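You operate a simulated robot arm through the tools that you are given. There is no shell and no other tool. Be economical: measure what you need, move in short steps, check, and stop when the job is done.

The job below is to be done with a simulated robot arm. You get a single attempt, and the scene is never put back.

Task
Unload both boards from the upper tray: the sound one to GOOD, the spoilt one to REJECT.
Fine: a spoilt board shows pale blisters or is scorched dark; tray in, guard down and latched at the end.

It is judged by the outcome, as a careful person would: the job done as asked, and still so three seconds after it is handed in. It fails if anything else is knocked over, pushed out of place, dropped, spilled or broken.

Robot
A 6-joint arm with a two-finger parallel gripper on a trunk, on a base that drives. Base frame: it is fixed to the floor where the robot stands at the start and does not move with it; the origin is under the middle of the robot, x ahead of it, y to its left, z up. Lengths are in mm, angles in degrees, forces in N, time in s.
With the tool pointing down near the work surface it reaches from about 320 to 800 mm from the robot's upright axis, wherever it stands. Its first joint turns from -166.0 to 166.0 degrees. Places, roughly: board [1000, 1000, 500]; desk clear button [2200, -800, 1300]; desk close button [1700, -100, 1000]; desk heat knob [1700, -100, 1200]; desk lamps button [2000, -500, 1000]; desk mode knob [2100, -700, 1200]; desk open button [1900, -300, 1000]; desk power knob [2100, -800, 1200]; desk pressure knob [1900, -300, 1200]; desk pump switch [2100, -600, 1000]; desk reset button [1900, -400, 1000]; desk start button [1800, -200, 1000]; desk stop button [2100, -800, 1000]; desk time knob [2000, -500, 1200]; desk zero button [1800, -200, 1300]; green tray on the red bench [900, 1300, 800]. Payload 3.91 kg.
Tool frame: the origin (TCP) lies between the finger pads and is the grasp point; the fingertips stand 30 mm ahead of it; z points along the fingers, y is the line along which they close. Largest opening 110 mm; finger width 20, thickness 10; the body of the gripper, 48 by 112 mm, starts 55 mm behind the TCP.
Orientation is that of the tool frame in the base frame, as [roll, pitch, yaw] about the fixed x, y, z axes, in that order (R = Rz(yaw) Ry(pitch) Rx(roll)). With the fingers straight down and closing along the base's y, the tool's x points along the base's -x, its y along +y and its z along -z.

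Tools
- The arm moves only by the tool send_rows. Its argument "steps" is one flat list of numbers, 6 for each row, row after row: the shift along the tool's x, y, z in m, then the turn, a rotation vector about the tool's x, y, z in degrees. In form: [tx, ty, tz, rx, ry, rz, tx, ty, tz, rx, ry, rz, ...]. A call has 1 to 20 rows; each row shifts and turns the commanded pose from where the row before left it, along the tool's axes as they then stand. "fingers" is the finger opening in m, from 0 to 0.11, set as the call begins (left out, the last holds). Each row takes 0.2 s and may step no farther than 50 mm and 8.6 degrees from the row before; otherwise, or with a gripper value out of range, the whole call is refused. A pose out of reach is approached as far as the arm can. The call stops where the force on the tool passes 60 N (or 10 N more than at its start, if that is more) or the arm is blocked; 0.2 s more then pass. The fingers move at their own pace (about 45 mm/s each) and stop on an object; they squeeze with about 25 N. The grip force told is the motor's: it shows also when the fingers shut on nothing. Time passes only in rows, and 0.2 s behind the last, so rows that do not move let the fingers close. It gives the time, the measured TCP pose, the force on the tool (base axes), the opening and the grip force at its end, in the units of the frame above (readings bear some noise), with the torque about the TCP (base axes, N m) and any sound that the robot's microphone picked up.
- Cameras (640 x 400 px; columns grow to the right, rows downward): "scene" is now at [11.5, 132.7, 1388.5]; the picture's right is [-0.25, -0.97, 0.00], its down [-0.21, 0.05, -0.98] and it looks along [0.94, -0.25, -0.22] (base axes); focal length 276 px, centre (320, 200). "wrist" rides on the gripper at [77, 7, -114] in the tool frame; the picture's right is [-0.09, 1.00, 0.00], its down [-0.80, -0.07, -0.59] and it looks along [-0.59, -0.05, 0.80] (tool axes); focal length 270 px, centre (320, 200). There is no depth. A picture from a camera that has moved, and an enlarged one, comes with that camera's place and axes in the base frame and with its lens.
- grab_frame(camera): a new picture of that camera. It takes no simulated time.
- raise_lower(by): slides the trunk up (or, below 0, down) by that many mm; the arm and the scene camera ride with it, the base frame stays. It gives what a move gives, with no picture.
- drive_base(legs): drives the robot by 1 to 6 legs, each [ahead, turn to the left] in mm and degrees, along the robot's own axes; the way and the turn of a leg run together, so that a leg with both is an arc; at most 1500 mm and 180 degrees a leg. The arm and the cameras ride along, it lands a little off, and it stops where it bumps. It gives what a move gives.
- turn_head(pan, tilt): turns the head with the scene camera to pan (to the left, within 155 degrees either way) and tilt (down, from -29 to 69), counted from straight ahead of the robot. It gives what a move gives.
- zoom(camera, box): a new picture of the part [left, top, right, bottom] of that camera's present view, enlarged. It takes no simulated time.
- job_done(): hands the job in; it is judged then, once.

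Work in short steps. Places have to be worked out from the pictures, the camera data and where the tool is seen: move nearer, look again, correct. Check each grasp and each placing, and mend what went wrong. You have 120 turns and 78 pictures in all, those below and enlarged ones among them. Open the gripper and draw the arm clear of the work before you hand the job in, unless the task says otherwise; then end with one line.

The tools are called after "Emit:" by a JSON object that holds its "method" and its "body". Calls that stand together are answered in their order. send_rows: Moves the arm, as the interface text tells. Its arguments: {"type":"object","properties":{"steps":{"type":"array"},"fingers":{"type":"number"}},"required":["steps"]} The other tools are called the same way: raise_lower (by) slides the trunk up or down; drive_base (legs) drives the base; turn_head (pan, tilt) turns the head that bears the scene camera; grab_frame (camera) takes a picture; zoom (camera, box) takes an enlarged picture of a part of a camera's view; job_done () hands the job in.

At the start:

```text
time_s: 0.0
ee_pos: [420.5, 82.5, 1215.3]
tcp_rot: [-179.9, 0.0, 179.4]
contact_force: [-0.4, -0.3, 0.6]
ft_torque: [0.01, 0.01, 0.01]
opening: 110.2
grasp_force: 0.2
trunk travel left (down, up): [-300.0, 310.0]
robot x, y, heading: [2.2, 8.0, 0.3]
head pan, tilt: [-14.7, 12.5]
```

scene: 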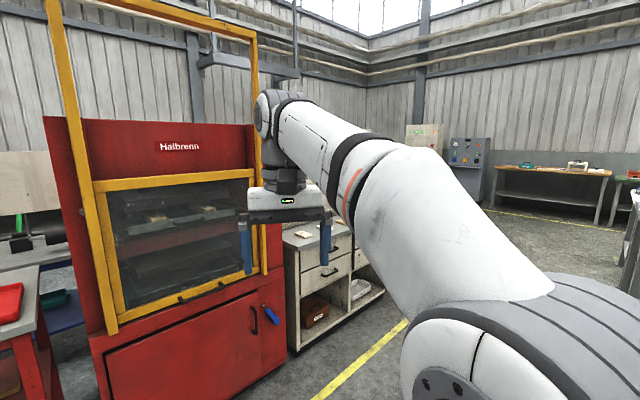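
wrist: 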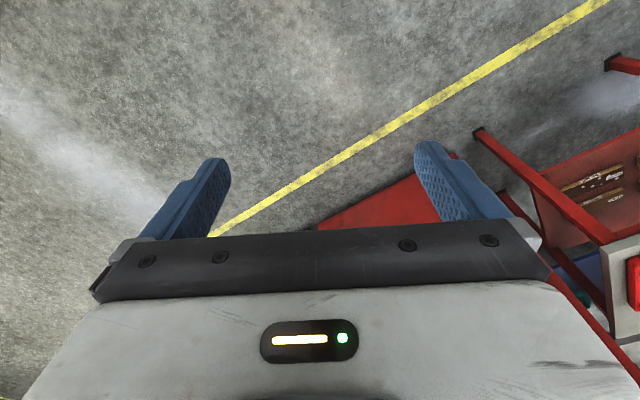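

The red press with a yellow-framed guard is ahead-left; a desk is far right. I look closer at the press and the surroundings.

Emit:
{"method": "zoom", "body": {"camera": "scene", "box": [40, 100, 300, 320]}}

Emit:
{"method": "zoom", "body": {"camera": "scene", "box": [390, 110, 640, 270]}}

Emit:
{"method": "turn_head", "body": {"pan": 45, "tilt": 25}}

Emit:
{"method": "grab_frame", "body": {"camera": "scene"}}

```text
1.82 times, centred on (170, 210) of scene
camera zoom: at [11.5, 132.7, 1388.5], right [-0.25, -0.97, 0.0], down [-0.21, 0.05, -0.98], along [0.94, -0.25, -0.22], focal length 501 px, centre (593, 182)
```

zoom: 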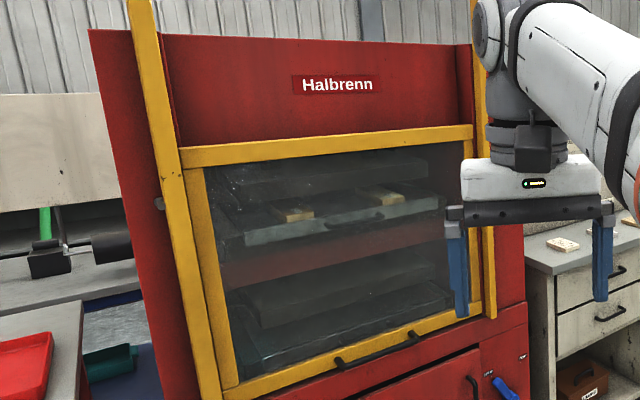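

```text
2.50 times, centred on (515, 190) of scene
camera zoom: at [11.5, 132.7, 1388.5], right [-0.25, -0.97, 0.0], down [-0.21, 0.05, -0.98], along [0.94, -0.25, -0.22], focal length 690 px, centre (-168, 225)
```

zoom: 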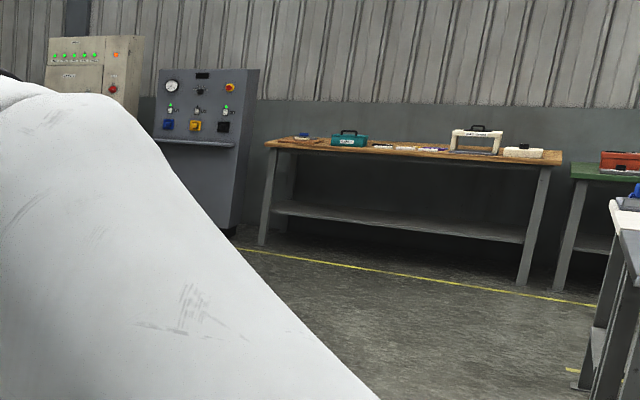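

```text
time_s: 1.3
ee_pos: [421.3, 81.7, 1214.8]
tcp_rot: [180.0, 0.0, 179.3]
contact_force: [0.5, 0.2, 0.9]
ft_torque: [-0.02, -0.01, -0.01]
opening: 110.2
grasp_force: 0.0
trunk travel left (down, up): [-300.0, 310.0]
robot x, y, heading: [-0.9, 8.8, -0.0]
head pan, tilt: [45.0, 25.0]
```

```text
73 pictures are left
camera scene: at [-13.4, 221.5, 1368.2], right [0.71, -0.71, 0.0], down [-0.3, -0.3, -0.91], along [0.64, 0.64, -0.42], focal length 276 px, centre (320, 200)
```

scene: 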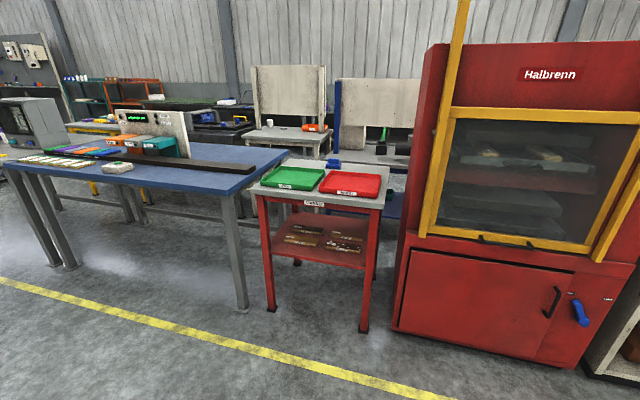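

Red bench holds a green and a red tray; I check labels there and the press front details.

Emit:
{"method": "zoom", "body": {"camera": "scene", "box": [240, 140, 410, 260]}}

Emit:
{"method": "turn_head", "body": {"pan": 8, "tilt": 18}}

Emit:
{"method": "grab_frame", "body": {"camera": "scene"}}

```text
3.33 times, centred on (325, 200) of scene
camera zoom: at [-13.4, 221.5, 1368.2], right [0.71, -0.71, 0.0], down [-0.3, -0.3, -0.91], along [0.64, 0.64, -0.42], focal length 919 px, centre (303, 200)
```

zoom: 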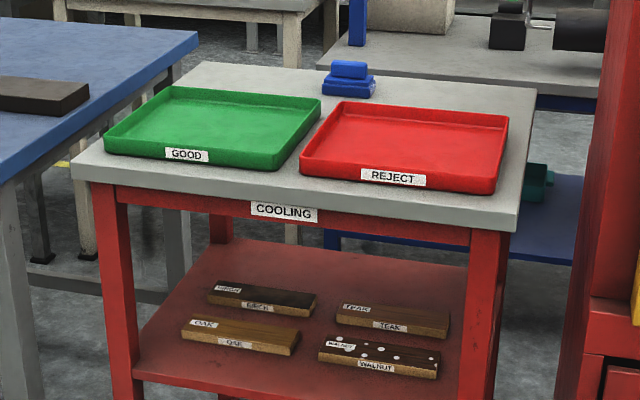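

```text
time_s: 2.3
ee_pos: [420.8, 82.2, 1216.1]
tcp_rot: [179.9, -0.1, 179.3]
contact_force: [0.8, -0.1, 0.3]
ft_torque: [-0.01, 0.02, 0.02]
opening: 110.1
grasp_force: 0.0
trunk travel left (down, up): [-300.0, 310.0]
robot x, y, heading: [1.0, 10.2, 0.0]
head pan, tilt: [8.0, 18.0]
```

```text
71 pictures are left
camera scene: at [13.7, 169.4, 1379.5], right [0.14, -0.99, 0.0], down [-0.31, -0.04, -0.95], along [0.94, 0.13, -0.31], focal length 276 px, centre (320, 200)
```

scene: 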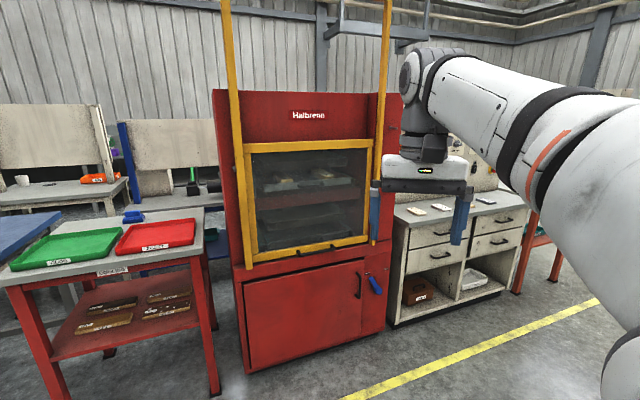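

Zoom on the press front: latch lever, guard handle, trays.

Emit:
{"method": "zoom", "body": {"camera": "scene", "box": [340, 240, 420, 310]}}

Emit:
{"method": "zoom", "body": {"camera": "scene", "box": [225, 130, 395, 275]}}

```text
5.71 times, centred on (380, 275) of scene
camera zoom: at [13.7, 169.4, 1379.5], right [0.14, -0.99, 0.0], down [-0.31, -0.04, -0.95], along [0.94, 0.13, -0.31], focal length 1576 px, centre (-23, -229)
```

zoom: 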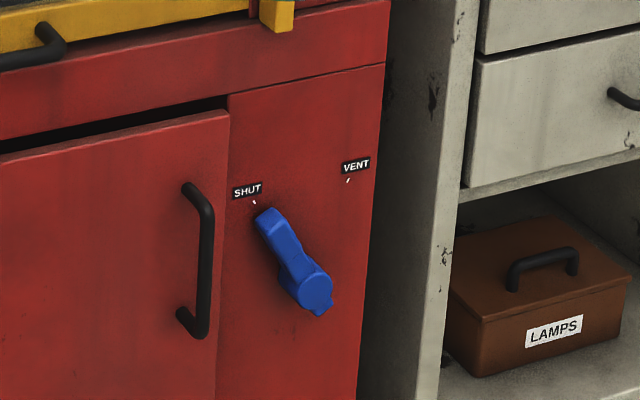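

```text
2.76 times, centred on (310, 202) of scene
camera zoom: at [13.7, 169.4, 1379.5], right [0.14, -0.99, 0.0], down [-0.31, -0.04, -0.95], along [0.94, 0.13, -0.31], focal length 761 px, centre (348, 193)
```

zoom: 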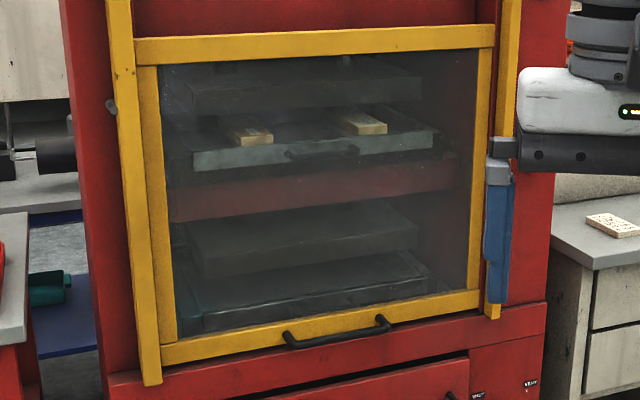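

The press front runs roughly from (1101,714) to (1520,-53), facing my side (approach heading ≈29°). I drive to about 900 mm in front of it, squarely.

Emit:
{"method": "drive_base", "body": {"legs": [[0, -12], [530, 0], [0, 40.6]]}}

Emit:
{"method": "turn_head", "body": {"pan": 0, "tilt": 22}}

Emit:
{"method": "grab_frame", "body": {"camera": "scene"}}

```text
time_s: 8.1
ee_pos: [852.1, 165.3, 1215.4]
tcp_rot: [-180.0, 0.1, -152.0]
contact_force: [-1.0, -0.4, -0.6]
ft_torque: [0.0, -0.03, 0.04]
opening: 109.8
grasp_force: 0.0
trunk travel left (down, up): [-300.0, 310.0]
robot x, y, heading: [526.4, -111.3, 28.4]
head pan, tilt: [8.0, 18.0]
```

```text
time_s: 8.8
ee_pos: [852.8, 165.1, 1215.1]
tcp_rot: [180.0, 0.0, -151.9]
contact_force: [-0.1, 0.1, -0.4]
ft_torque: [0.02, -0.01, -0.01]
opening: 109.8
grasp_force: 0.1
trunk travel left (down, up): [-300.0, 310.0]
robot x, y, heading: [523.2, -114.3, 28.2]
head pan, tilt: [0.0, 22.0]
```

```text
68 pictures are left
camera scene: at [465.6, 27.0, 1373.0], right [0.47, -0.88, 0.0], down [-0.33, -0.18, -0.93], along [0.82, 0.44, -0.37], focal length 276 px, centre (320, 200)
```

scene: 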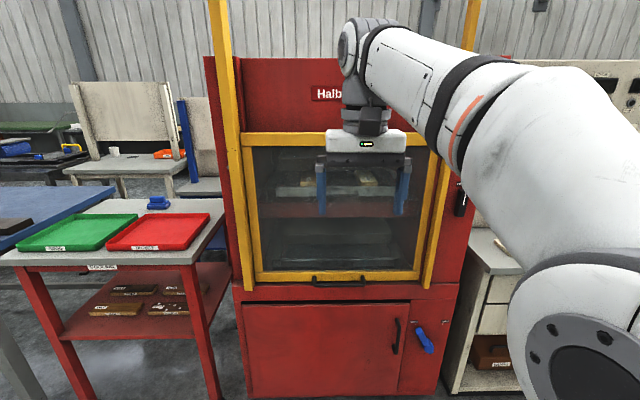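

Square to the press. I zoom on the guard's right edge (a black item near (460,200)), the guard, and the desk gauge area.

Emit:
{"method": "zoom", "body": {"camera": "scene", "box": [410, 160, 490, 230]}}

Emit:
{"method": "zoom", "body": {"camera": "scene", "box": [215, 120, 455, 300]}}

```text
5.71 times, centred on (450, 195) of scene
camera zoom: at [465.6, 27.0, 1373.0], right [0.47, -0.88, 0.0], down [-0.33, -0.18, -0.93], along [0.82, 0.44, -0.37], focal length 1576 px, centre (-423, 229)
```

zoom: 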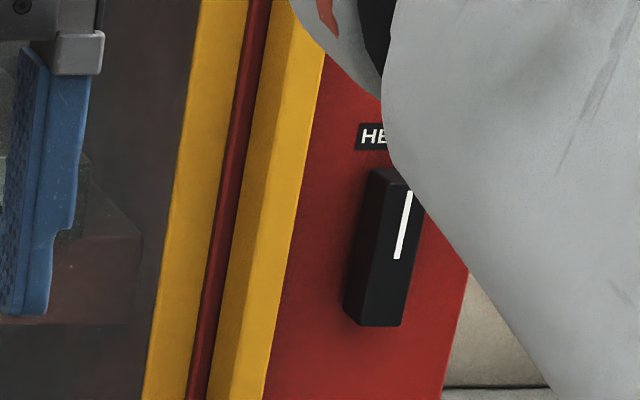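

```text
2.22 times, centred on (335, 210) of scene
camera zoom: at [465.6, 27.0, 1373.0], right [0.47, -0.88, 0.0], down [-0.33, -0.18, -0.93], along [0.82, 0.44, -0.37], focal length 613 px, centre (287, 178)
```

zoom: 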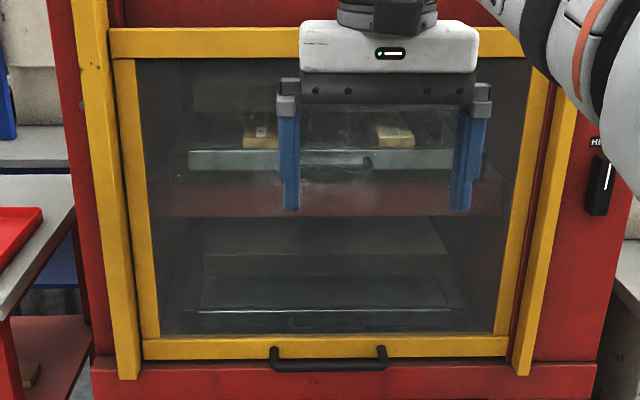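

A HE.. (heat?) knob is on the right column. I zoom on the small grey disc at the left upright, and turn the head to the desk.

Emit:
{"method": "zoom", "body": {"camera": "scene", "box": [205, 120, 265, 180]}}

Emit:
{"method": "zoom", "body": {"camera": "scene", "box": [230, 250, 460, 390]}}

Emit:
{"method": "turn_head", "body": {"pan": -40, "tilt": 5}}

Emit:
{"method": "grab_frame", "body": {"camera": "scene"}}

```text
6.67 times, centred on (235, 150) of scene
camera zoom: at [465.6, 27.0, 1373.0], right [0.47, -0.88, 0.0], down [-0.33, -0.18, -0.93], along [0.82, 0.44, -0.37], focal length 1839 px, centre (887, 533)
```

zoom: 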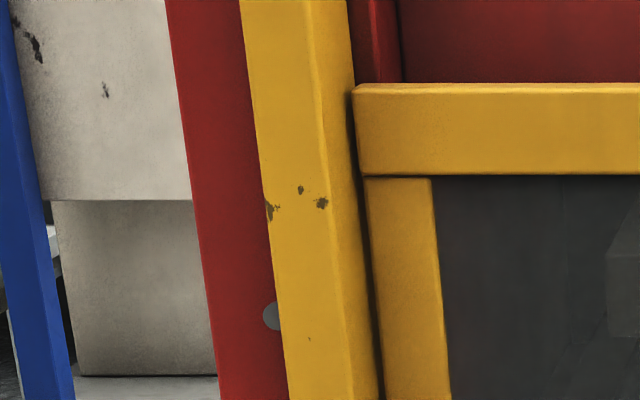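

```text
2.78 times, centred on (345, 320) of scene
camera zoom: at [465.6, 27.0, 1373.0], right [0.47, -0.88, 0.0], down [-0.33, -0.18, -0.93], along [0.82, 0.44, -0.37], focal length 767 px, centre (250, -134)
```

zoom: 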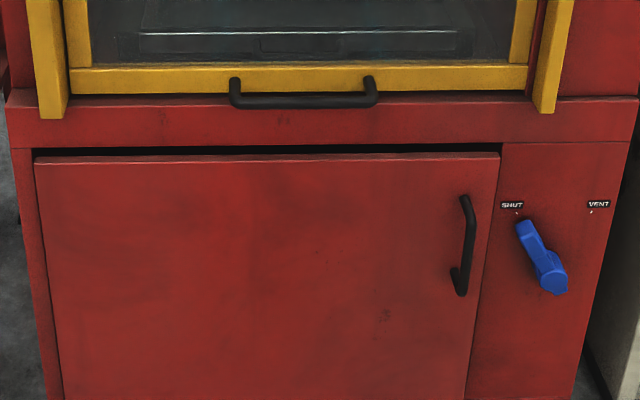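

```text
time_s: 9.8
ee_pos: [853.7, 165.1, 1214.2]
tcp_rot: [-180.0, 0.0, -151.9]
contact_force: [-0.7, 0.3, 0.3]
ft_torque: [-0.01, 0.02, 0.01]
opening: 109.9
grasp_force: 0.1
trunk travel left (down, up): [-300.0, 310.0]
robot x, y, heading: [522.9, -113.3, 28.5]
head pan, tilt: [-40.0, 5.0]
```

```text
63 pictures are left
camera scene: at [473.9, -35.7, 1400.6], right [-0.2, -0.98, 0.0], down [-0.09, 0.02, -1.0], along [0.98, -0.2, -0.09], focal length 276 px, centre (320, 200)
```

scene: 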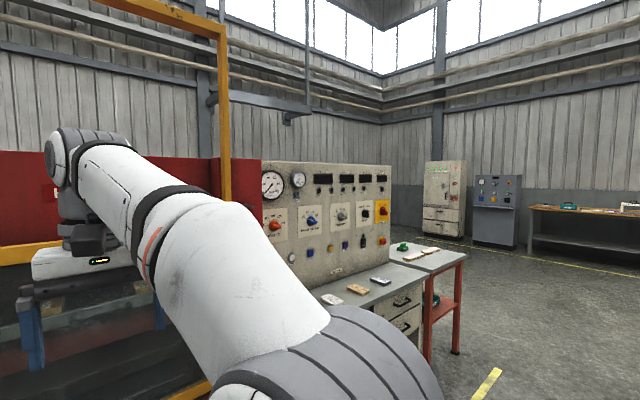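

Here is the desk. Zoom in to read gauges and labels.

Emit:
{"method": "zoom", "body": {"camera": "scene", "box": [250, 155, 400, 285]}}

```text
3.08 times, centred on (325, 220) of scene
camera zoom: at [473.9, -35.7, 1400.6], right [-0.2, -0.98, 0.0], down [-0.09, 0.02, -1.0], along [0.98, -0.2, -0.09], focal length 849 px, centre (305, 138)
```

zoom: 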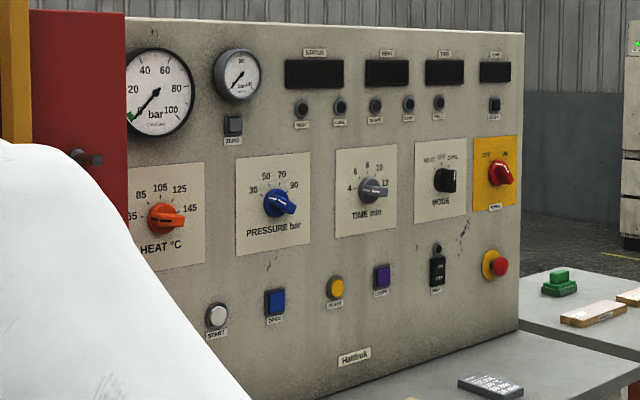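

Power is off, pressure near zero; the platens look open, so the desk likely isn't needed. I turn the tool to horizontal-forward with a 90° roll (fingers closing vertically, camera on the left side) to look at the "HE…" item and prepare for the guard handle.

Emit:
{"method": "send_rows", "body": {"steps": [-0.015, 0, 0, 0, -8.2, 0, -0.015, 0, 0.002, 0, -8.2, 0, -0.015, 0, 0.005, 0, -8.2, 0, -0.013, 0, 0.007, 0, -8.2, 0, -0.012, 0, 0.009, 0, -8.2, 0, -0.01, 0, 0.011, 0, -8.2, 0, -0.008, 0, 0.012, 0, -8.2, 0, -0.006, 0, 0.013, 0, -8.2, 0, -0.004, 0, 0.014, 0, -8.2, 0, -0.002, 0, 0.015, 0, -8.2, 0, 0, 0, 0.015, 0, -8, 0]}}

Emit:
{"method": "send_rows", "body": {"steps": [0, 0, 0, 0, 0, 8.2, 0, 0, 0, 0, 0, 8.2, 0, 0, 0, 0, 0, 8.2, 0, 0, 0, 0, 0, 8.2, 0, 0, 0, 0, 0, 8.2, 0, 0, 0, 0, 0, 8.2, 0, 0, 0, 0, 0, 8.2, 0, 0, 0, 0, 0, 8.2, 0, 0, 0, 0, 0, 8.2, 0, 0, 0, 0, 0, 8.2, 0, 0, 0, 0, 0, 8]}}

Emit:
{"method": "grab_frame", "body": {"camera": "wrist"}}

```text
time_s: 12.2
ee_pos: [997.1, 243.7, 1198.5]
tcp_rot: [119.4, 89.6, 147.5]
contact_force: [-0.3, 0.7, 0.9]
ft_torque: [-0.03, 0.01, -0.05]
opening: 110.0
grasp_force: 0.1
trunk travel left (down, up): [-300.0, 310.0]
robot x, y, heading: [522.3, -110.6, 28.5]
head pan, tilt: [-40.0, 5.0]
```

```text
time_s: 14.6
ee_pos: [964.1, 255.9, 1320.8]
tcp_rot: [90.9, 0.0, 118.2]
contact_force: [0.5, 0.3, 0.6]
ft_torque: [0.03, -0.01, 0.0]
opening: 109.8
grasp_force: 0.1
out of reach, approached as far as the arm can: row 5, 6, 7, 8, 9, 10, 11
trunk travel left (down, up): [-300.0, 310.0]
robot x, y, heading: [521.6, -110.2, 28.3]
head pan, tilt: [-40.0, 5.0]
```

```text
61 pictures are left
camera wrist: at [825.7, 269.9, 1328.7], right [0.05, -0.07, 1.0], down [-0.15, -0.99, -0.06], along [0.99, -0.14, -0.06], focal length 270 px, centre (320, 200)
```

wrist: 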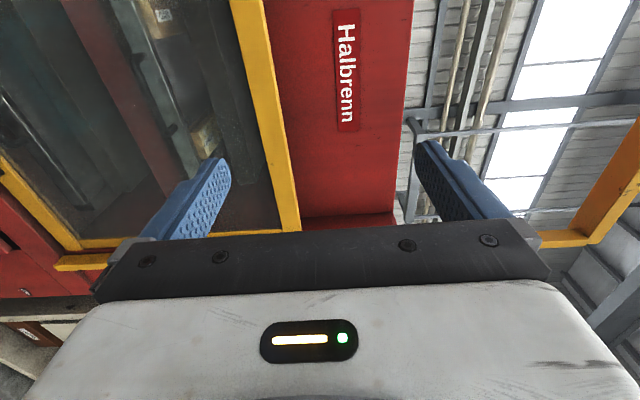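

The roll got beyond reach at that spot and rose ~120 mm. Check with scene camera.

Emit:
{"method": "turn_head", "body": {"pan": -5, "tilt": 22}}

Emit:
{"method": "grab_frame", "body": {"camera": "scene"}}

```text
time_s: 15.6
ee_pos: [963.2, 255.2, 1320.6]
tcp_rot: [90.9, 0.3, 118.2]
contact_force: [0.0, -0.4, -0.2]
ft_torque: [-0.02, 0.01, 0.01]
opening: 110.3
grasp_force: 0.1
trunk travel left (down, up): [-300.0, 310.0]
robot x, y, heading: [520.6, -108.1, 28.5]
head pan, tilt: [-5.0, 22.0]
```

```text
60 pictures are left
camera scene: at [469.2, 19.5, 1373.0], right [0.39, -0.92, 0.0], down [-0.34, -0.15, -0.93], along [0.85, 0.37, -0.37], focal length 276 px, centre (320, 200)
```

scene: 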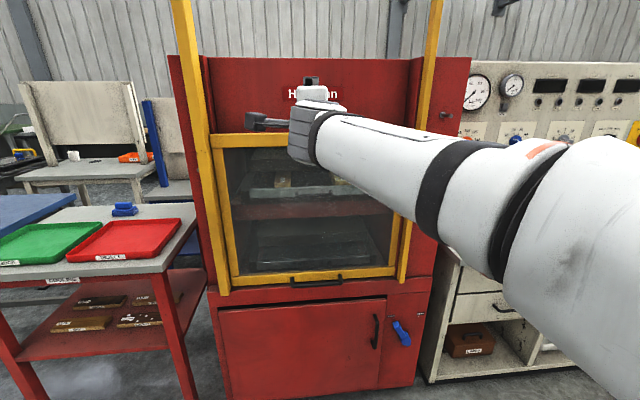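

Lower the trunk 250 mm: brings the arm toward the guard handle and likely uncovers the HE… knob.

Emit:
{"method": "raise_lower", "body": {"by": -250}}

Emit:
{"method": "send_rows", "body": {"steps": [0, -0.04, 0, 0, 0, 0, 0, -0.04, 0, 0, 0, 0, 0, -0.04, 0, 0, 0, 0, 0, -0.04, 0, 0, 0, 0]}}

Emit:
{"method": "grab_frame", "body": {"camera": "scene"}}

```text
time_s: 18.2
ee_pos: [963.6, 255.9, 1070.4]
tcp_rot: [90.8, 0.1, 118.2]
contact_force: [0.8, -0.2, -0.2]
ft_torque: [0.01, 0.0, -0.01]
opening: 110.1
grasp_force: 0.1
trunk travel left (down, up): [-50.0, 560.0]
robot x, y, heading: [523.3, -111.4, 28.4]
head pan, tilt: [-5.0, 22.0]
```

```text
time_s: 19.2
ee_pos: [963.1, 223.9, 1048.1]
tcp_rot: [92.3, 0.6, 118.4]
contact_force: [-0.1, 0.3, 0.9]
ft_torque: [-0.02, 0.0, -0.05]
opening: 110.1
grasp_force: 0.1
out of reach, approached as far as the arm can: row 1, 2, 3, 4
trunk travel left (down, up): [-50.0, 560.0]
robot x, y, heading: [524.6, -109.8, 28.2]
head pan, tilt: [-5.0, 22.0]
```

```text
59 pictures are left
camera scene: at [469.3, 19.8, 1123.0], right [0.39, -0.92, 0.0], down [-0.34, -0.15, -0.93], along [0.85, 0.37, -0.37], focal length 276 px, centre (320, 200)
```

scene: 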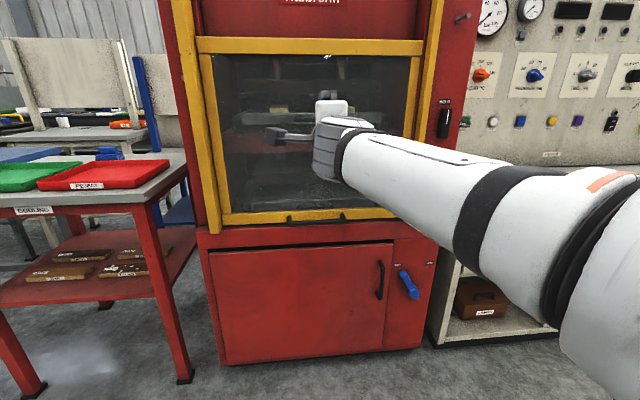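

Knob now visible; read it and the vicinity.

Emit:
{"method": "zoom", "body": {"camera": "scene", "box": [410, 80, 480, 150]}}

Emit:
{"method": "zoom", "body": {"camera": "scene", "box": [175, 30, 475, 240]}}

```text
5.71 times, centred on (445, 115) of scene
camera zoom: at [469.3, 19.8, 1123.0], right [0.39, -0.92, 0.0], down [-0.34, -0.15, -0.93], along [0.85, 0.37, -0.37], focal length 1576 px, centre (-394, 686)
```

zoom: 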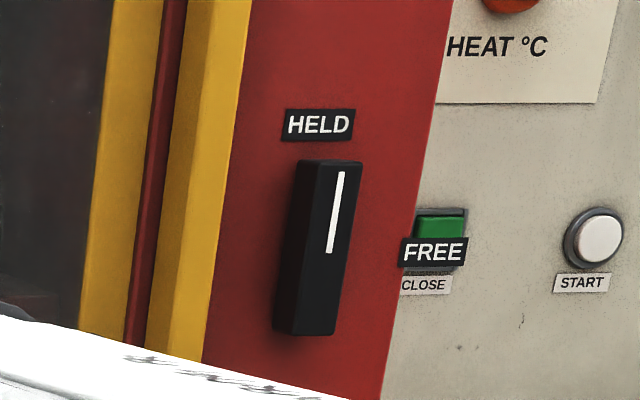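

```text
1.90 times, centred on (325, 135) of scene
camera zoom: at [469.3, 19.8, 1123.0], right [0.39, -0.92, 0.0], down [-0.34, -0.15, -0.93], along [0.85, 0.37, -0.37], focal length 525 px, centre (310, 324)
```

zoom: 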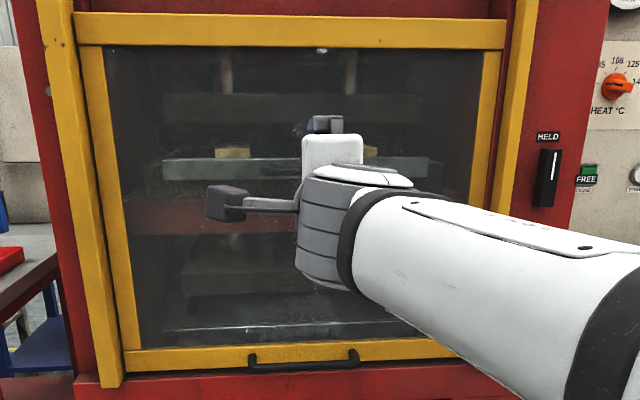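

The latch is a black bar knob: HELD (vertical, now) → FREE (quarter turn clockwise). It sits near (1426,13,1029). I shift the base ~230 mm to the right so the knob is nearer to straight ahead.

Emit:
{"method": "drive_base", "body": {"legs": [[0, -90], [230, 0], [0, 90]]}}

Emit:
{"method": "send_rows", "body": {"steps": [0, 0, 0, 0, 0, -8.2, 0, 0, 0, 0, 0, -8.2, 0, 0, 0, 0, 0, -8.2, 0, 0, 0, 0, 0, -8.2, 0, 0, 0, 0, 0, -8.2, 0, 0, 0, 0, 0, -8.2, 0, 0, 0, 0, 0, -8.2, 0, 0, 0, 0, 0, -8.2, 0, 0, 0, 0, 0, -8.2, 0, 0, 0, 0, 0, -8.2, 0, 0, 0, 0, 0, -8]}}

Emit:
{"method": "grab_frame", "body": {"camera": "scene"}}

```text
time_s: 28.4
ee_pos: [1081.8, 20.7, 1047.9]
tcp_rot: [92.3, 0.5, 118.2]
contact_force: [0.0, -0.5, -0.3]
ft_torque: [0.02, 0.02, 0.03]
opening: 110.2
grasp_force: 0.0
trunk travel left (down, up): [-50.0, 560.0]
robot x, y, heading: [640.7, -305.5, 27.8]
head pan, tilt: [-5.0, 22.0]
```

```text
time_s: 30.9
ee_pos: [1081.6, 20.1, 1047.6]
tcp_rot: [-164.9, 87.6, -136.7]
contact_force: [-0.8, 0.9, -0.4]
ft_torque: [0.01, -0.02, -0.03]
opening: 109.9
grasp_force: 0.1
trunk travel left (down, up): [-50.0, 560.0]
robot x, y, heading: [638.0, -305.3, 27.8]
head pan, tilt: [-5.0, 22.0]
```

```text
56 pictures are left
camera scene: at [585.9, -177.5, 1123.0], right [0.39, -0.92, 0.0], down [-0.35, -0.14, -0.93], along [0.86, 0.36, -0.37], focal length 276 px, centre (320, 200)
```

scene: 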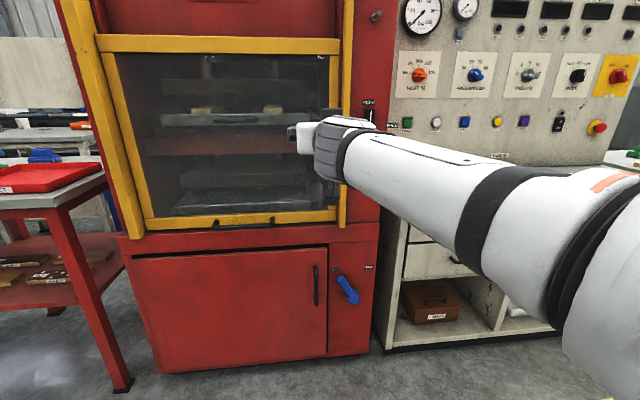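

Roll back worked. Zoom to locate the knob precisely from this view, and take the wrist's view.

Emit:
{"method": "zoom", "body": {"camera": "scene", "box": [340, 70, 420, 140]}}

Emit:
{"method": "grab_frame", "body": {"camera": "wrist"}}

```text
5.71 times, centred on (380, 105) of scene
camera zoom: at [585.9, -177.5, 1123.0], right [0.39, -0.92, 0.0], down [-0.35, -0.14, -0.93], along [0.86, 0.36, -0.37], focal length 1576 px, centre (-23, 743)
```

zoom: 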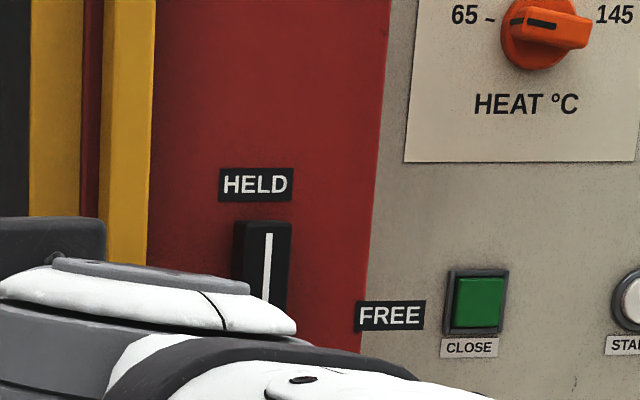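

```text
54 pictures are left
camera wrist: at [975.0, -29.2, 974.6], right [-0.47, 0.88, 0.08], down [-0.47, -0.32, 0.82], along [0.75, 0.35, 0.56], focal length 270 px, centre (320, 200)
```

wrist: 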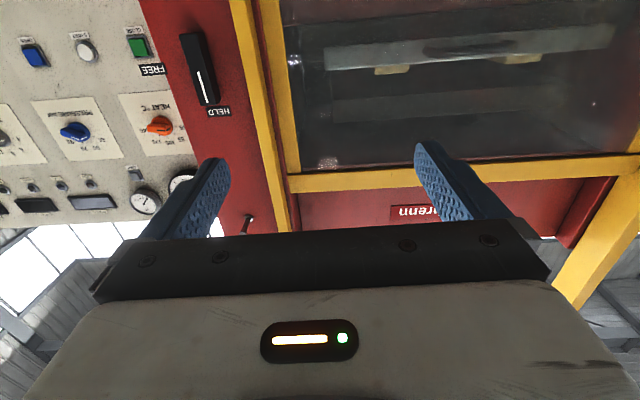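

Knob axis ≈ (1425,15,1027), front face on plane; TCP needs ~168 mm right, 20 down, 290 forward. I correct the 2° pitch and move to a standoff.

Emit:
{"method": "send_rows", "body": {"steps": [0.01, -0.042, 0, 0, -2.1, 0, 0.01, -0.042, 0, 0, 0, 0, 0, -0.042, 0, 0, 0, 0, 0, -0.042, 0, 0, 0, 0, 0, 0, 0.04, 0, 0, 0, 0, 0, 0.04, 0, 0, 0, 0, 0, 0.04, 0, 0, 0, 0, 0, 0.04, 0, 0, 0, 0, 0, 0.04, 0, 0, 0], "fingers": 0.06}}

Emit:
{"method": "grab_frame", "body": {"camera": "wrist"}}

```text
time_s: 32.9
ee_pos: [1332.7, -23.9, 1029.6]
tcp_rot: [-103.7, 89.5, -75.4]
contact_force: [-0.5, 0.0, 1.1]
ft_torque: [-0.03, 0.05, 0.0]
opening: 59.8
grasp_force: 0.0
out of reach, approached as far as the arm can: row 2, 3
trunk travel left (down, up): [-50.0, 560.0]
robot x, y, heading: [638.5, -307.3, 27.8]
head pan, tilt: [-5.0, 22.0]
```

```text
53 pictures are left
camera wrist: at [1228.6, -72.2, 950.9], right [-0.47, 0.88, 0.08], down [-0.49, -0.34, 0.8], along [0.73, 0.34, 0.59], focal length 270 px, centre (320, 200)
```

wrist: 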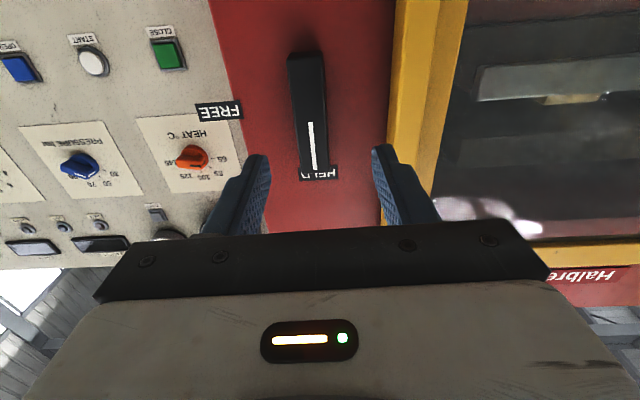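

Nearly lined up; shift 7 mm right, 4 down, and advance 88 mm to straddle the bar, then check.

Emit:
{"method": "send_rows", "body": {"steps": [0.004, -0.007, 0.02, 0, 0, 0, 0, 0, 0.03, 0, 0, 0, 0, 0, 0.03, 0, 0, 0, 0, 0, 0.008, 0, 0, 0]}}

Emit:
{"method": "grab_frame", "body": {"camera": "wrist"}}

```text
time_s: 33.9
ee_pos: [1410.8, 9.7, 1025.0]
tcp_rot: [-128.3, 89.2, -99.7]
contact_force: [-32.7, -17.1, -10.2]
ft_torque: [-0.16, -0.13, 1.3]
opening: 59.9
grasp_force: 0.2
trunk travel left (down, up): [-50.0, 560.0]
robot x, y, heading: [641.4, -307.6, 27.9]
head pan, tilt: [-5.0, 22.0]
stopped in row 4: the force on the tool passed its limit (the readings are from after the stop); the commanded pose is now the measured one
```

```text
52 pictures are left
camera wrist: at [1306.0, -39.9, 948.0], right [-0.48, 0.88, 0.08], down [-0.49, -0.33, 0.81], along [0.73, 0.35, 0.59], focal length 270 px, centre (320, 200)
```

wrist: 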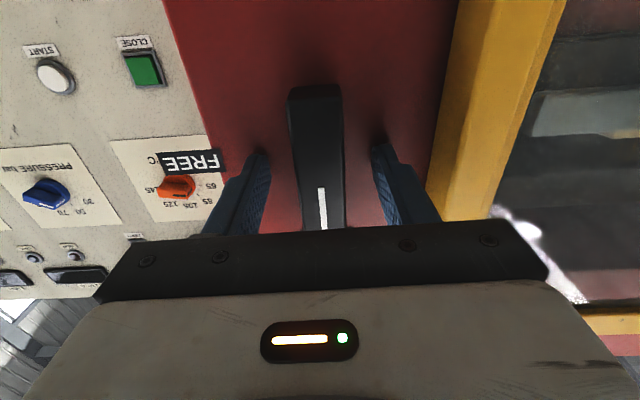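

Fingertips touched the panel; back off 6 mm and close on the bar.

Emit:
{"method": "send_rows", "body": {"steps": [0, 0, -0.006, 0, 0, 0]}}

Emit:
{"method": "send_rows", "body": {"steps": [0, 0, 0, 0, 0, 0, 0, 0, 0, 0, 0, 0, 0, 0, 0, 0, 0, 0], "fingers": 0}}

```text
time_s: 34.3
ee_pos: [1408.6, 9.8, 1022.7]
tcp_rot: [-140.3, 89.2, -111.8]
contact_force: [1.1, -0.4, -0.5]
ft_torque: [-0.01, 0.01, -0.03]
opening: 60.0
grasp_force: 0.0
trunk travel left (down, up): [-50.0, 560.0]
robot x, y, heading: [639.9, -308.2, 27.9]
head pan, tilt: [-5.0, 22.0]
```

```text
time_s: 35.1
ee_pos: [1409.1, 9.0, 1021.0]
tcp_rot: [-140.3, 89.1, -111.7]
contact_force: [1.5, 0.5, 0.4]
ft_torque: [0.14, 0.39, 0.83]
opening: 24.9
grasp_force: 36.7
trunk travel left (down, up): [-50.0, 560.0]
robot x, y, heading: [636.1, -307.5, 27.8]
head pan, tilt: [-5.0, 22.0]
```

Gripped (24.9 mm). Now roll clockwise (tool +z) 90°, in steps.

Emit:
{"method": "send_rows", "body": {"steps": [0, 0, 0, 0, 0, 8, 0, 0, 0, 0, 0, 8, 0, 0, 0, 0, 0, 8, 0, 0, 0, 0, 0, 8]}}

```text
time_s: 36.1
ee_pos: [1409.4, 7.8, 1020.8]
tcp_rot: [91.4, 58.5, 119.6]
contact_force: [6.8, 2.2, 2.6]
ft_torque: [-0.18, 0.25, 1.52]
opening: 25.4
grasp_force: 45.8
trunk travel left (down, up): [-50.0, 560.0]
robot x, y, heading: [637.7, -308.4, 28.0]
head pan, tilt: [-5.0, 22.0]
```

Turning well (32°). Continue.

Emit:
{"method": "send_rows", "body": {"steps": [0, 0, 0, 0, 0, 8, 0, 0, 0, 0, 0, 8, 0, 0, 0, 0, 0, 8, 0, 0, 0, 0, 0, 8, 0, 0, 0, 0, 0, 8, 0, 0, 0, 0, 0, 8, 0, 0, 0, 0, 0, 8, 0, 0, 0, 0, 0, 3]}}

Emit:
{"method": "grab_frame", "body": {"camera": "wrist"}}

```text
time_s: 37.7
ee_pos: [1399.2, 5.9, 1018.9]
tcp_rot: [89.1, 3.6, 118.6]
contact_force: [3.2, 1.7, 9.4]
ft_torque: [-0.29, 0.62, -0.3]
opening: 25.0
grasp_force: 44.8
out of reach, approached as far as the arm can: row 5, 6, 7
trunk travel left (down, up): [-50.0, 560.0]
robot x, y, heading: [637.7, -308.4, 27.4]
head pan, tilt: [-5.0, 22.0]
stopped in row 8: the force on the tool passed its limit (the readings are from after the stop); the commanded pose is now the measured one
```

```text
51 pictures are left
camera wrist: at [1260.5, 19.2, 1019.2], right [0.0, -0.03, 1.0], down [-0.14, -0.99, -0.03], along [0.99, -0.14, 0.0], focal length 270 px, centre (320, 200)
```

wrist: 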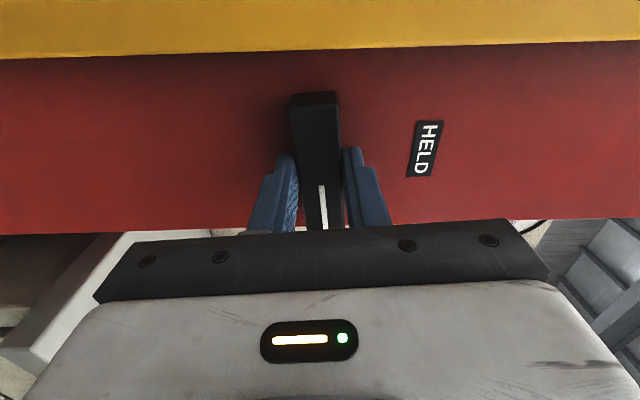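

The knob is turned to ~FREE. Open the fingers and back off, then inspect.

Emit:
{"method": "send_rows", "body": {"steps": [0, 0, 0, 0, 0, 0, 0, 0, 0, 0, 0, 0, 0, 0, -0.03, 0, 0, 0, 0, 0, -0.04, 0, 0, 0, 0, 0, -0.04, 0, 0, 0], "fingers": 0.07}}

Emit:
{"method": "grab_frame", "body": {"camera": "wrist"}}

```text
time_s: 38.9
ee_pos: [1303.3, -45.3, 1017.4]
tcp_rot: [89.4, 3.6, 118.6]
contact_force: [0.4, -0.3, -0.2]
ft_torque: [0.02, 0.0, 0.02]
opening: 69.9
grasp_force: 0.1
trunk travel left (down, up): [-50.0, 560.0]
robot x, y, heading: [638.6, -306.9, 27.3]
head pan, tilt: [-5.0, 22.0]
```

```text
50 pictures are left
camera wrist: at [1163.7, -31.6, 1017.5], right [0.0, -0.03, 1.0], down [-0.14, -0.99, -0.03], along [0.99, -0.14, -0.01], focal length 270 px, centre (320, 200)
```

wrist: 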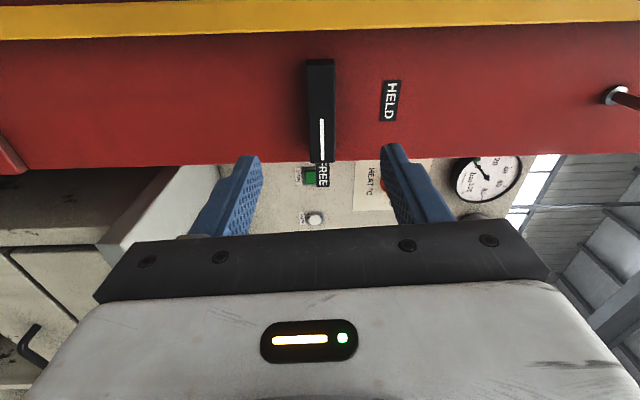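

Knob points to FREE. Now roll back to x-down, retract 250 mm and lower, then shift the base ~307 mm left to the guard handle (≈(1190,341,744)).

Emit:
{"method": "send_rows", "body": {"steps": [0, 0, -0.04, 0, 0, -8.2, 0, 0, -0.04, 0, 0, -8.2, 0, 0, -0.04, 0, 0, -8.2, 0, 0, -0.04, 0, 0, -8.2, 0, 0, -0.04, 0, 0, -8.2, 0, 0, -0.03, 0, 0, -8.2, 0, 0, -0.02, 0, 0, -8.2, 0, 0, 0, 0, 0, -8.2, 0, 0, 0, 0, 0, -8.2, 0, 0, 0, 0, 0, -8.2, 0, 0, 0, 0, 0, -4], "fingers": 0.0}}

Emit:
{"method": "drive_base", "body": {"legs": [[0, 90.5], [307, 0], [0, -89.5]]}}

Emit:
{"method": "grab_frame", "body": {"camera": "scene"}}

```text
time_s: 40.6
ee_pos: [1135.1, -163.2, 951.1]
tcp_rot: [104.1, 60.1, 131.2]
contact_force: [0.6, 0.4, -0.3]
ft_torque: [0.0, -0.02, -0.04]
opening: 0.0
grasp_force: 24.5
trunk travel left (down, up): [-50.0, 560.0]
robot x, y, heading: [637.1, -311.2, 27.7]
head pan, tilt: [-5.0, 22.0]
stopped in row 8: the arm was blocked; the commanded pose is now the measured one
```

```text
time_s: 50.3
ee_pos: [997.9, 110.7, 946.2]
tcp_rot: [105.1, 59.8, 131.8]
contact_force: [-0.1, 0.3, 1.1]
ft_torque: [-0.02, 0.0, 0.0]
opening: 0.0
grasp_force: 25.1
trunk travel left (down, up): [-50.0, 560.0]
robot x, y, heading: [506.6, -43.6, 27.8]
head pan, tilt: [-5.0, 22.0]
```

```text
49 pictures are left
camera scene: at [449.6, 87.6, 1122.6], right [0.39, -0.92, 0.0], down [-0.35, -0.15, -0.93], along [0.85, 0.36, -0.38], focal length 276 px, centre (320, 200)
```

scene: 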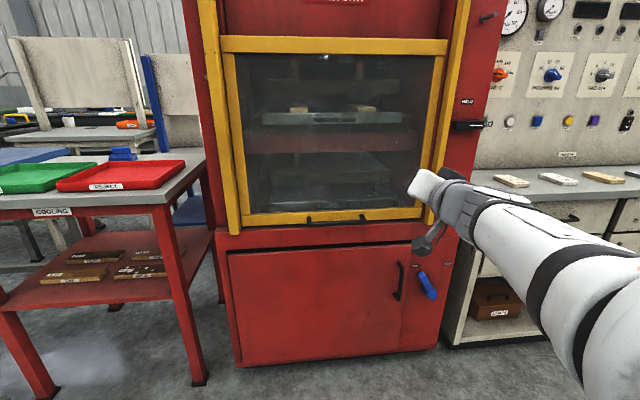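

Knob at FREE confirmed. The block was likely the arm folded too close; extend forward while finishing the roll.

Emit:
{"method": "send_rows", "body": {"steps": [0, 0, 0.04, 0, 0, 0, 0, 0, 0.04, 0, 0, -8, 0, 0, 0.03, 0, 0, -8, 0, 0, 0, 0, 0, -8, 0, 0, 0, 0, 0, -5.5, 0, 0.04, 0, 0, 0, 0, 0, 0.04, 0, 0, 0, 0, 0, 0.035, 0, 0, 0, 0]}}

Emit:
{"method": "grab_frame", "body": {"camera": "wrist"}}

```text
time_s: 52.1
ee_pos: [1037.2, 265.0, 929.1]
tcp_rot: [-178.6, 82.4, -150.0]
contact_force: [0.9, 0.0, -1.1]
ft_torque: [0.02, -0.01, 0.02]
opening: 0.1
grasp_force: 25.3
trunk travel left (down, up): [-50.0, 560.0]
robot x, y, heading: [504.9, -43.8, 28.2]
head pan, tilt: [-5.0, 22.0]
```

```text
48 pictures are left
camera wrist: at [924.9, 211.8, 866.5], right [-0.47, 0.88, 0.08], down [-0.39, -0.29, 0.87], along [0.79, 0.37, 0.48], focal length 270 px, centre (320, 200)
```

wrist: 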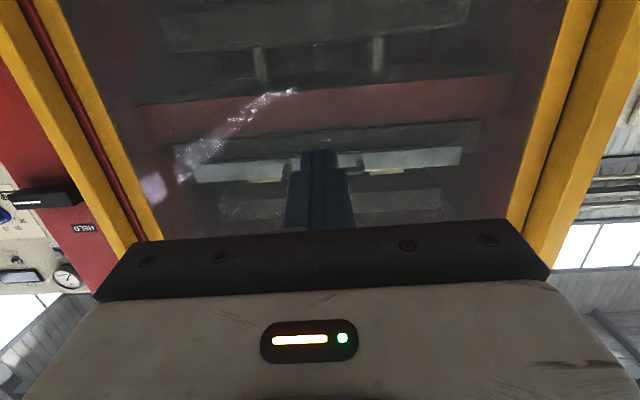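

Level the tool and descend ~213 mm to just below the handle height, still 170 mm off.

Emit:
{"method": "send_rows", "body": {"steps": [0.035, 0, 0, 0, -7.6, 0, 0.04, 0, 0, 0, 0, 0, 0.04, 0, 0, 0, 0, 0, 0.04, 0, 0, 0, 0, 0, 0.04, 0, 0, 0, 0, 0, 0.018, 0, 0, 0, 0, 0]}}

Emit:
{"method": "grab_frame", "body": {"camera": "wrist"}}

Emit:
{"method": "grab_frame", "body": {"camera": "scene"}}

```text
time_s: 53.5
ee_pos: [1032.6, 259.3, 722.0]
tcp_rot: [-70.9, 89.8, -42.3]
contact_force: [0.2, -0.1, 0.7]
ft_torque: [0.0, -0.04, -0.02]
opening: 0.0
grasp_force: 24.0
trunk travel left (down, up): [-50.0, 560.0]
robot x, y, heading: [501.4, -46.1, 28.2]
head pan, tilt: [-5.0, 22.0]
```

```text
47 pictures are left
camera wrist: at [928.1, 210.6, 643.5], right [-0.48, 0.87, 0.09], down [-0.49, -0.35, 0.8], along [0.73, 0.34, 0.59], focal length 270 px, centre (320, 200)
```

wrist: 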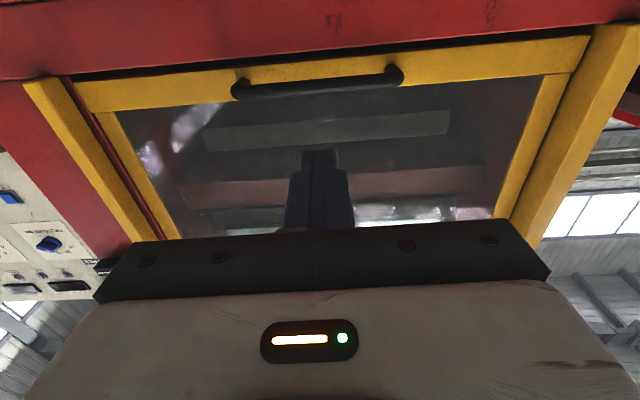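

```text
46 pictures are left
camera scene: at [449.0, 86.7, 1123.0], right [0.39, -0.92, 0.0], down [-0.34, -0.15, -0.93], along [0.85, 0.36, -0.37], focal length 276 px, centre (320, 200)
```

scene: 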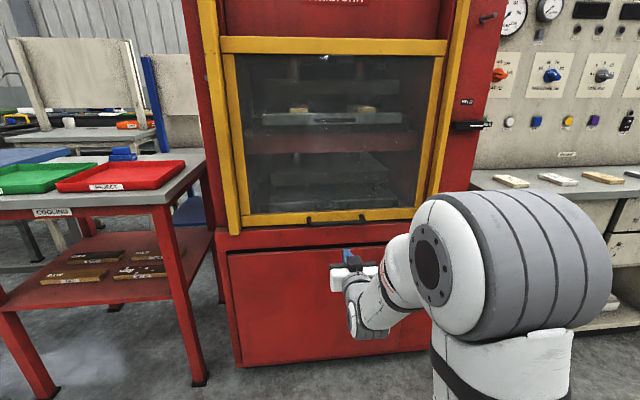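

Triangulations of the handle disagree a bit (z 725–745, depth 1210–1267). I advance 70 mm and re-measure with the wrist camera.

Emit:
{"method": "send_rows", "body": {"steps": [0.005, 0, 0.035, 0, 0, 0, 0.005, 0, 0.035, 0, 0, 0]}}

Emit:
{"method": "grab_frame", "body": {"camera": "wrist"}}

Emit:
{"method": "zoom", "body": {"camera": "scene", "box": [270, 180, 410, 270]}}

```text
time_s: 54.1
ee_pos: [1095.9, 294.8, 709.9]
tcp_rot: [-54.3, 89.8, -25.6]
contact_force: [0.3, 0.2, 0.1]
ft_torque: [-0.01, 0.02, -0.01]
opening: 0.3
grasp_force: 25.0
trunk travel left (down, up): [-50.0, 560.0]
robot x, y, heading: [501.7, -42.6, 28.1]
head pan, tilt: [-5.0, 22.0]
```

```text
45 pictures are left
camera wrist: at [991.1, 245.7, 632.3], right [-0.48, 0.87, 0.09], down [-0.49, -0.35, 0.8], along [0.73, 0.34, 0.59], focal length 270 px, centre (320, 200)
```

wrist: 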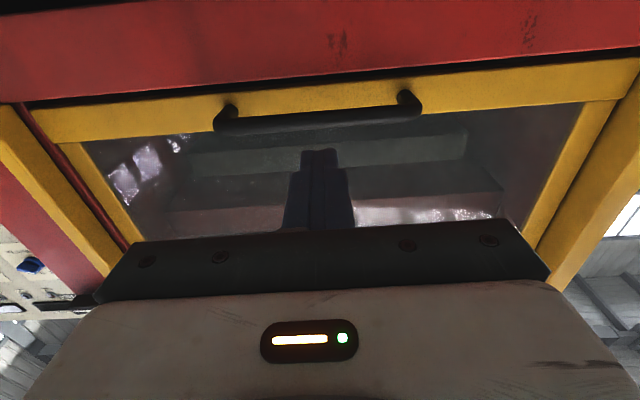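

```text
4.44 times, centred on (340, 225) of scene
camera zoom: at [448.8, 86.6, 1123.0], right [0.39, -0.92, 0.0], down [-0.34, -0.15, -0.93], along [0.85, 0.36, -0.37], focal length 1226 px, centre (231, 89)
```

zoom: 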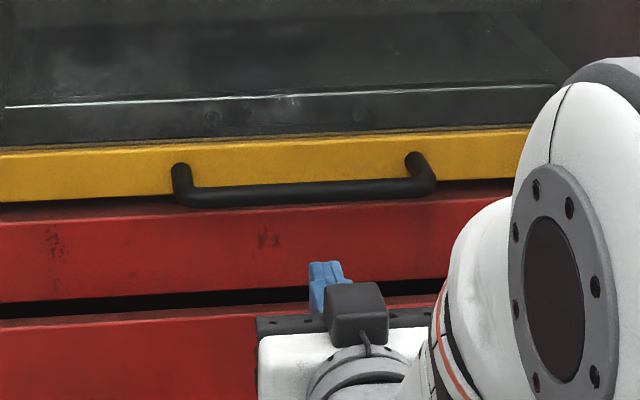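

Best fit: bar at ~125 mm ahead, z≈720. Lower 14 mm, advance 70, and look again.

Emit:
{"method": "send_rows", "body": {"steps": [0.014, 0, 0.035, 0, 0, 0, 0, 0, 0.035, 0, 0, 0]}}

Emit:
{"method": "zoom", "body": {"camera": "scene", "box": [270, 180, 410, 270]}}

Emit:
{"method": "grab_frame", "body": {"camera": "wrist"}}

```text
time_s: 54.7
ee_pos: [1155.6, 324.4, 696.7]
tcp_rot: [-62.1, 89.8, -33.5]
contact_force: [-1.2, 0.1, -0.4]
ft_torque: [-0.02, 0.02, 0.03]
opening: 0.0
grasp_force: 24.8
trunk travel left (down, up): [-50.0, 560.0]
robot x, y, heading: [505.3, -42.1, 28.1]
head pan, tilt: [-5.0, 22.0]
```

```text
4.44 times, centred on (340, 225) of scene
camera zoom: at [448.9, 86.7, 1123.0], right [0.39, -0.92, 0.0], down [-0.34, -0.15, -0.93], along [0.85, 0.36, -0.37], focal length 1226 px, centre (231, 89)
```

zoom: 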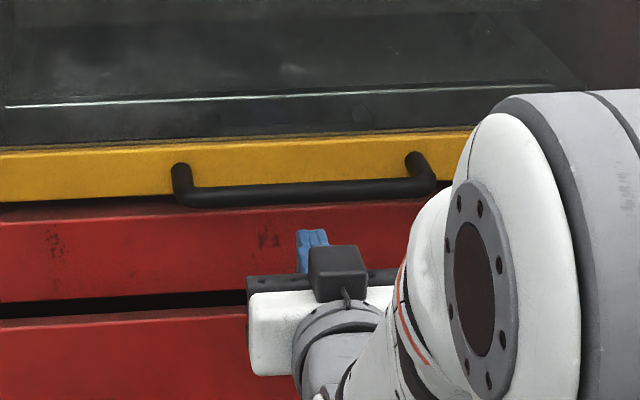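

```text
42 pictures are left
camera wrist: at [1052.1, 276.5, 618.8], right [-0.48, 0.87, 0.09], down [-0.49, -0.35, 0.8], along [0.73, 0.34, 0.59], focal length 270 px, centre (320, 200)
```

wrist: 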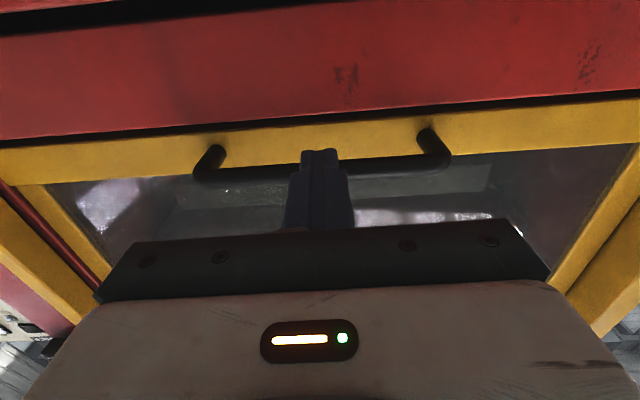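

Lower 8 mm more and advance 45 mm so the tips pass under the bar.

Emit:
{"method": "send_rows", "body": {"steps": [0.008, 0, 0, 0, 0, 0, 0, 0, 0.025, 0, 0, 0, 0, 0, 0.02, 0, 0, 0]}}

Emit:
{"method": "zoom", "body": {"camera": "scene", "box": [270, 180, 410, 270]}}

Emit:
{"method": "grab_frame", "body": {"camera": "wrist"}}

```text
time_s: 55.5
ee_pos: [1198.0, 345.5, 688.3]
tcp_rot: [-78.2, 89.9, -49.7]
contact_force: [-0.5, -0.1, 0.2]
ft_torque: [-0.04, 0.04, -0.04]
opening: 0.0
grasp_force: 24.1
trunk travel left (down, up): [-50.0, 560.0]
robot x, y, heading: [502.9, -43.8, 27.9]
head pan, tilt: [-5.0, 22.0]
```

```text
4.44 times, centred on (340, 225) of scene
camera zoom: at [449.1, 86.8, 1123.0], right [0.39, -0.92, 0.0], down [-0.34, -0.15, -0.93], along [0.85, 0.36, -0.37], focal length 1226 px, centre (231, 89)
```

zoom: 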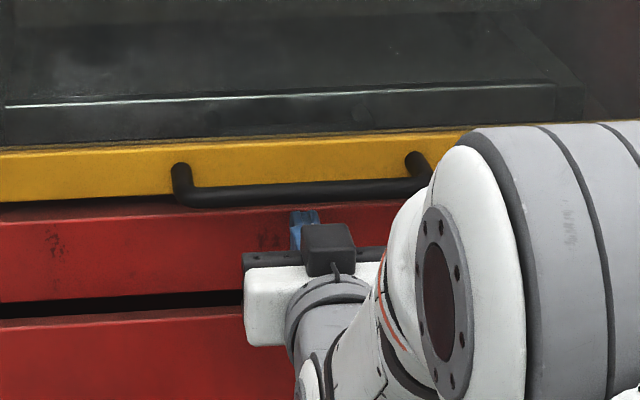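

```text
40 pictures are left
camera wrist: at [1093.8, 296.7, 609.3], right [-0.48, 0.88, 0.09], down [-0.49, -0.34, 0.8], along [0.73, 0.34, 0.59], focal length 270 px, centre (320, 200)
```

wrist: 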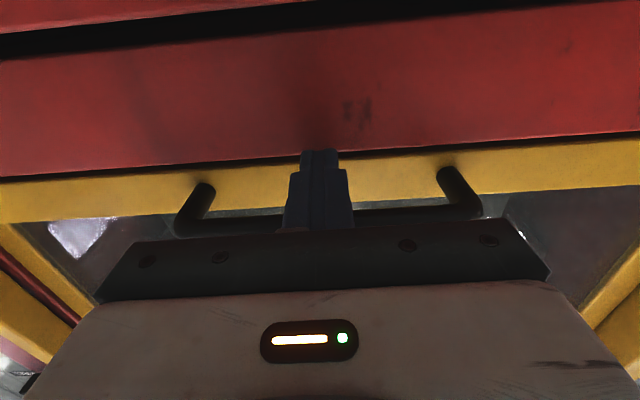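

The fingers appear to extend under the bar. Raise slowly to make contact.

Emit:
{"method": "send_rows", "body": {"steps": [0, 0, 0.006, 0, 0, 0, -0.01, 0, 0, 0, 0, 0, -0.01, 0, 0, 0, 0, 0, -0.01, 0, 0, 0, 0, 0, -0.01, 0, 0, 0, 0, 0]}}

Emit:
{"method": "zoom", "body": {"camera": "scene", "box": [180, 20, 480, 260]}}

```text
time_s: 56.7
ee_pos: [1203.2, 350.9, 730.3]
tcp_rot: [-44.8, 89.8, -16.2]
contact_force: [0.0, -0.7, -0.8]
ft_torque: [-0.01, 0.0, -0.01]
opening: 0.0
grasp_force: 24.9
trunk travel left (down, up): [-50.0, 560.0]
robot x, y, heading: [503.7, -43.3, 28.2]
head pan, tilt: [-5.0, 22.0]
```

```text
1.67 times, centred on (330, 140) of scene
camera zoom: at [449.3, 86.9, 1123.1], right [0.39, -0.92, 0.0], down [-0.35, -0.15, -0.93], along [0.85, 0.36, -0.37], focal length 460 px, centre (303, 300)
```

zoom: 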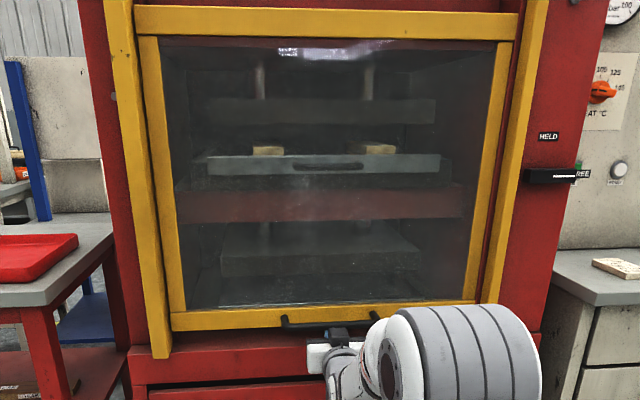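

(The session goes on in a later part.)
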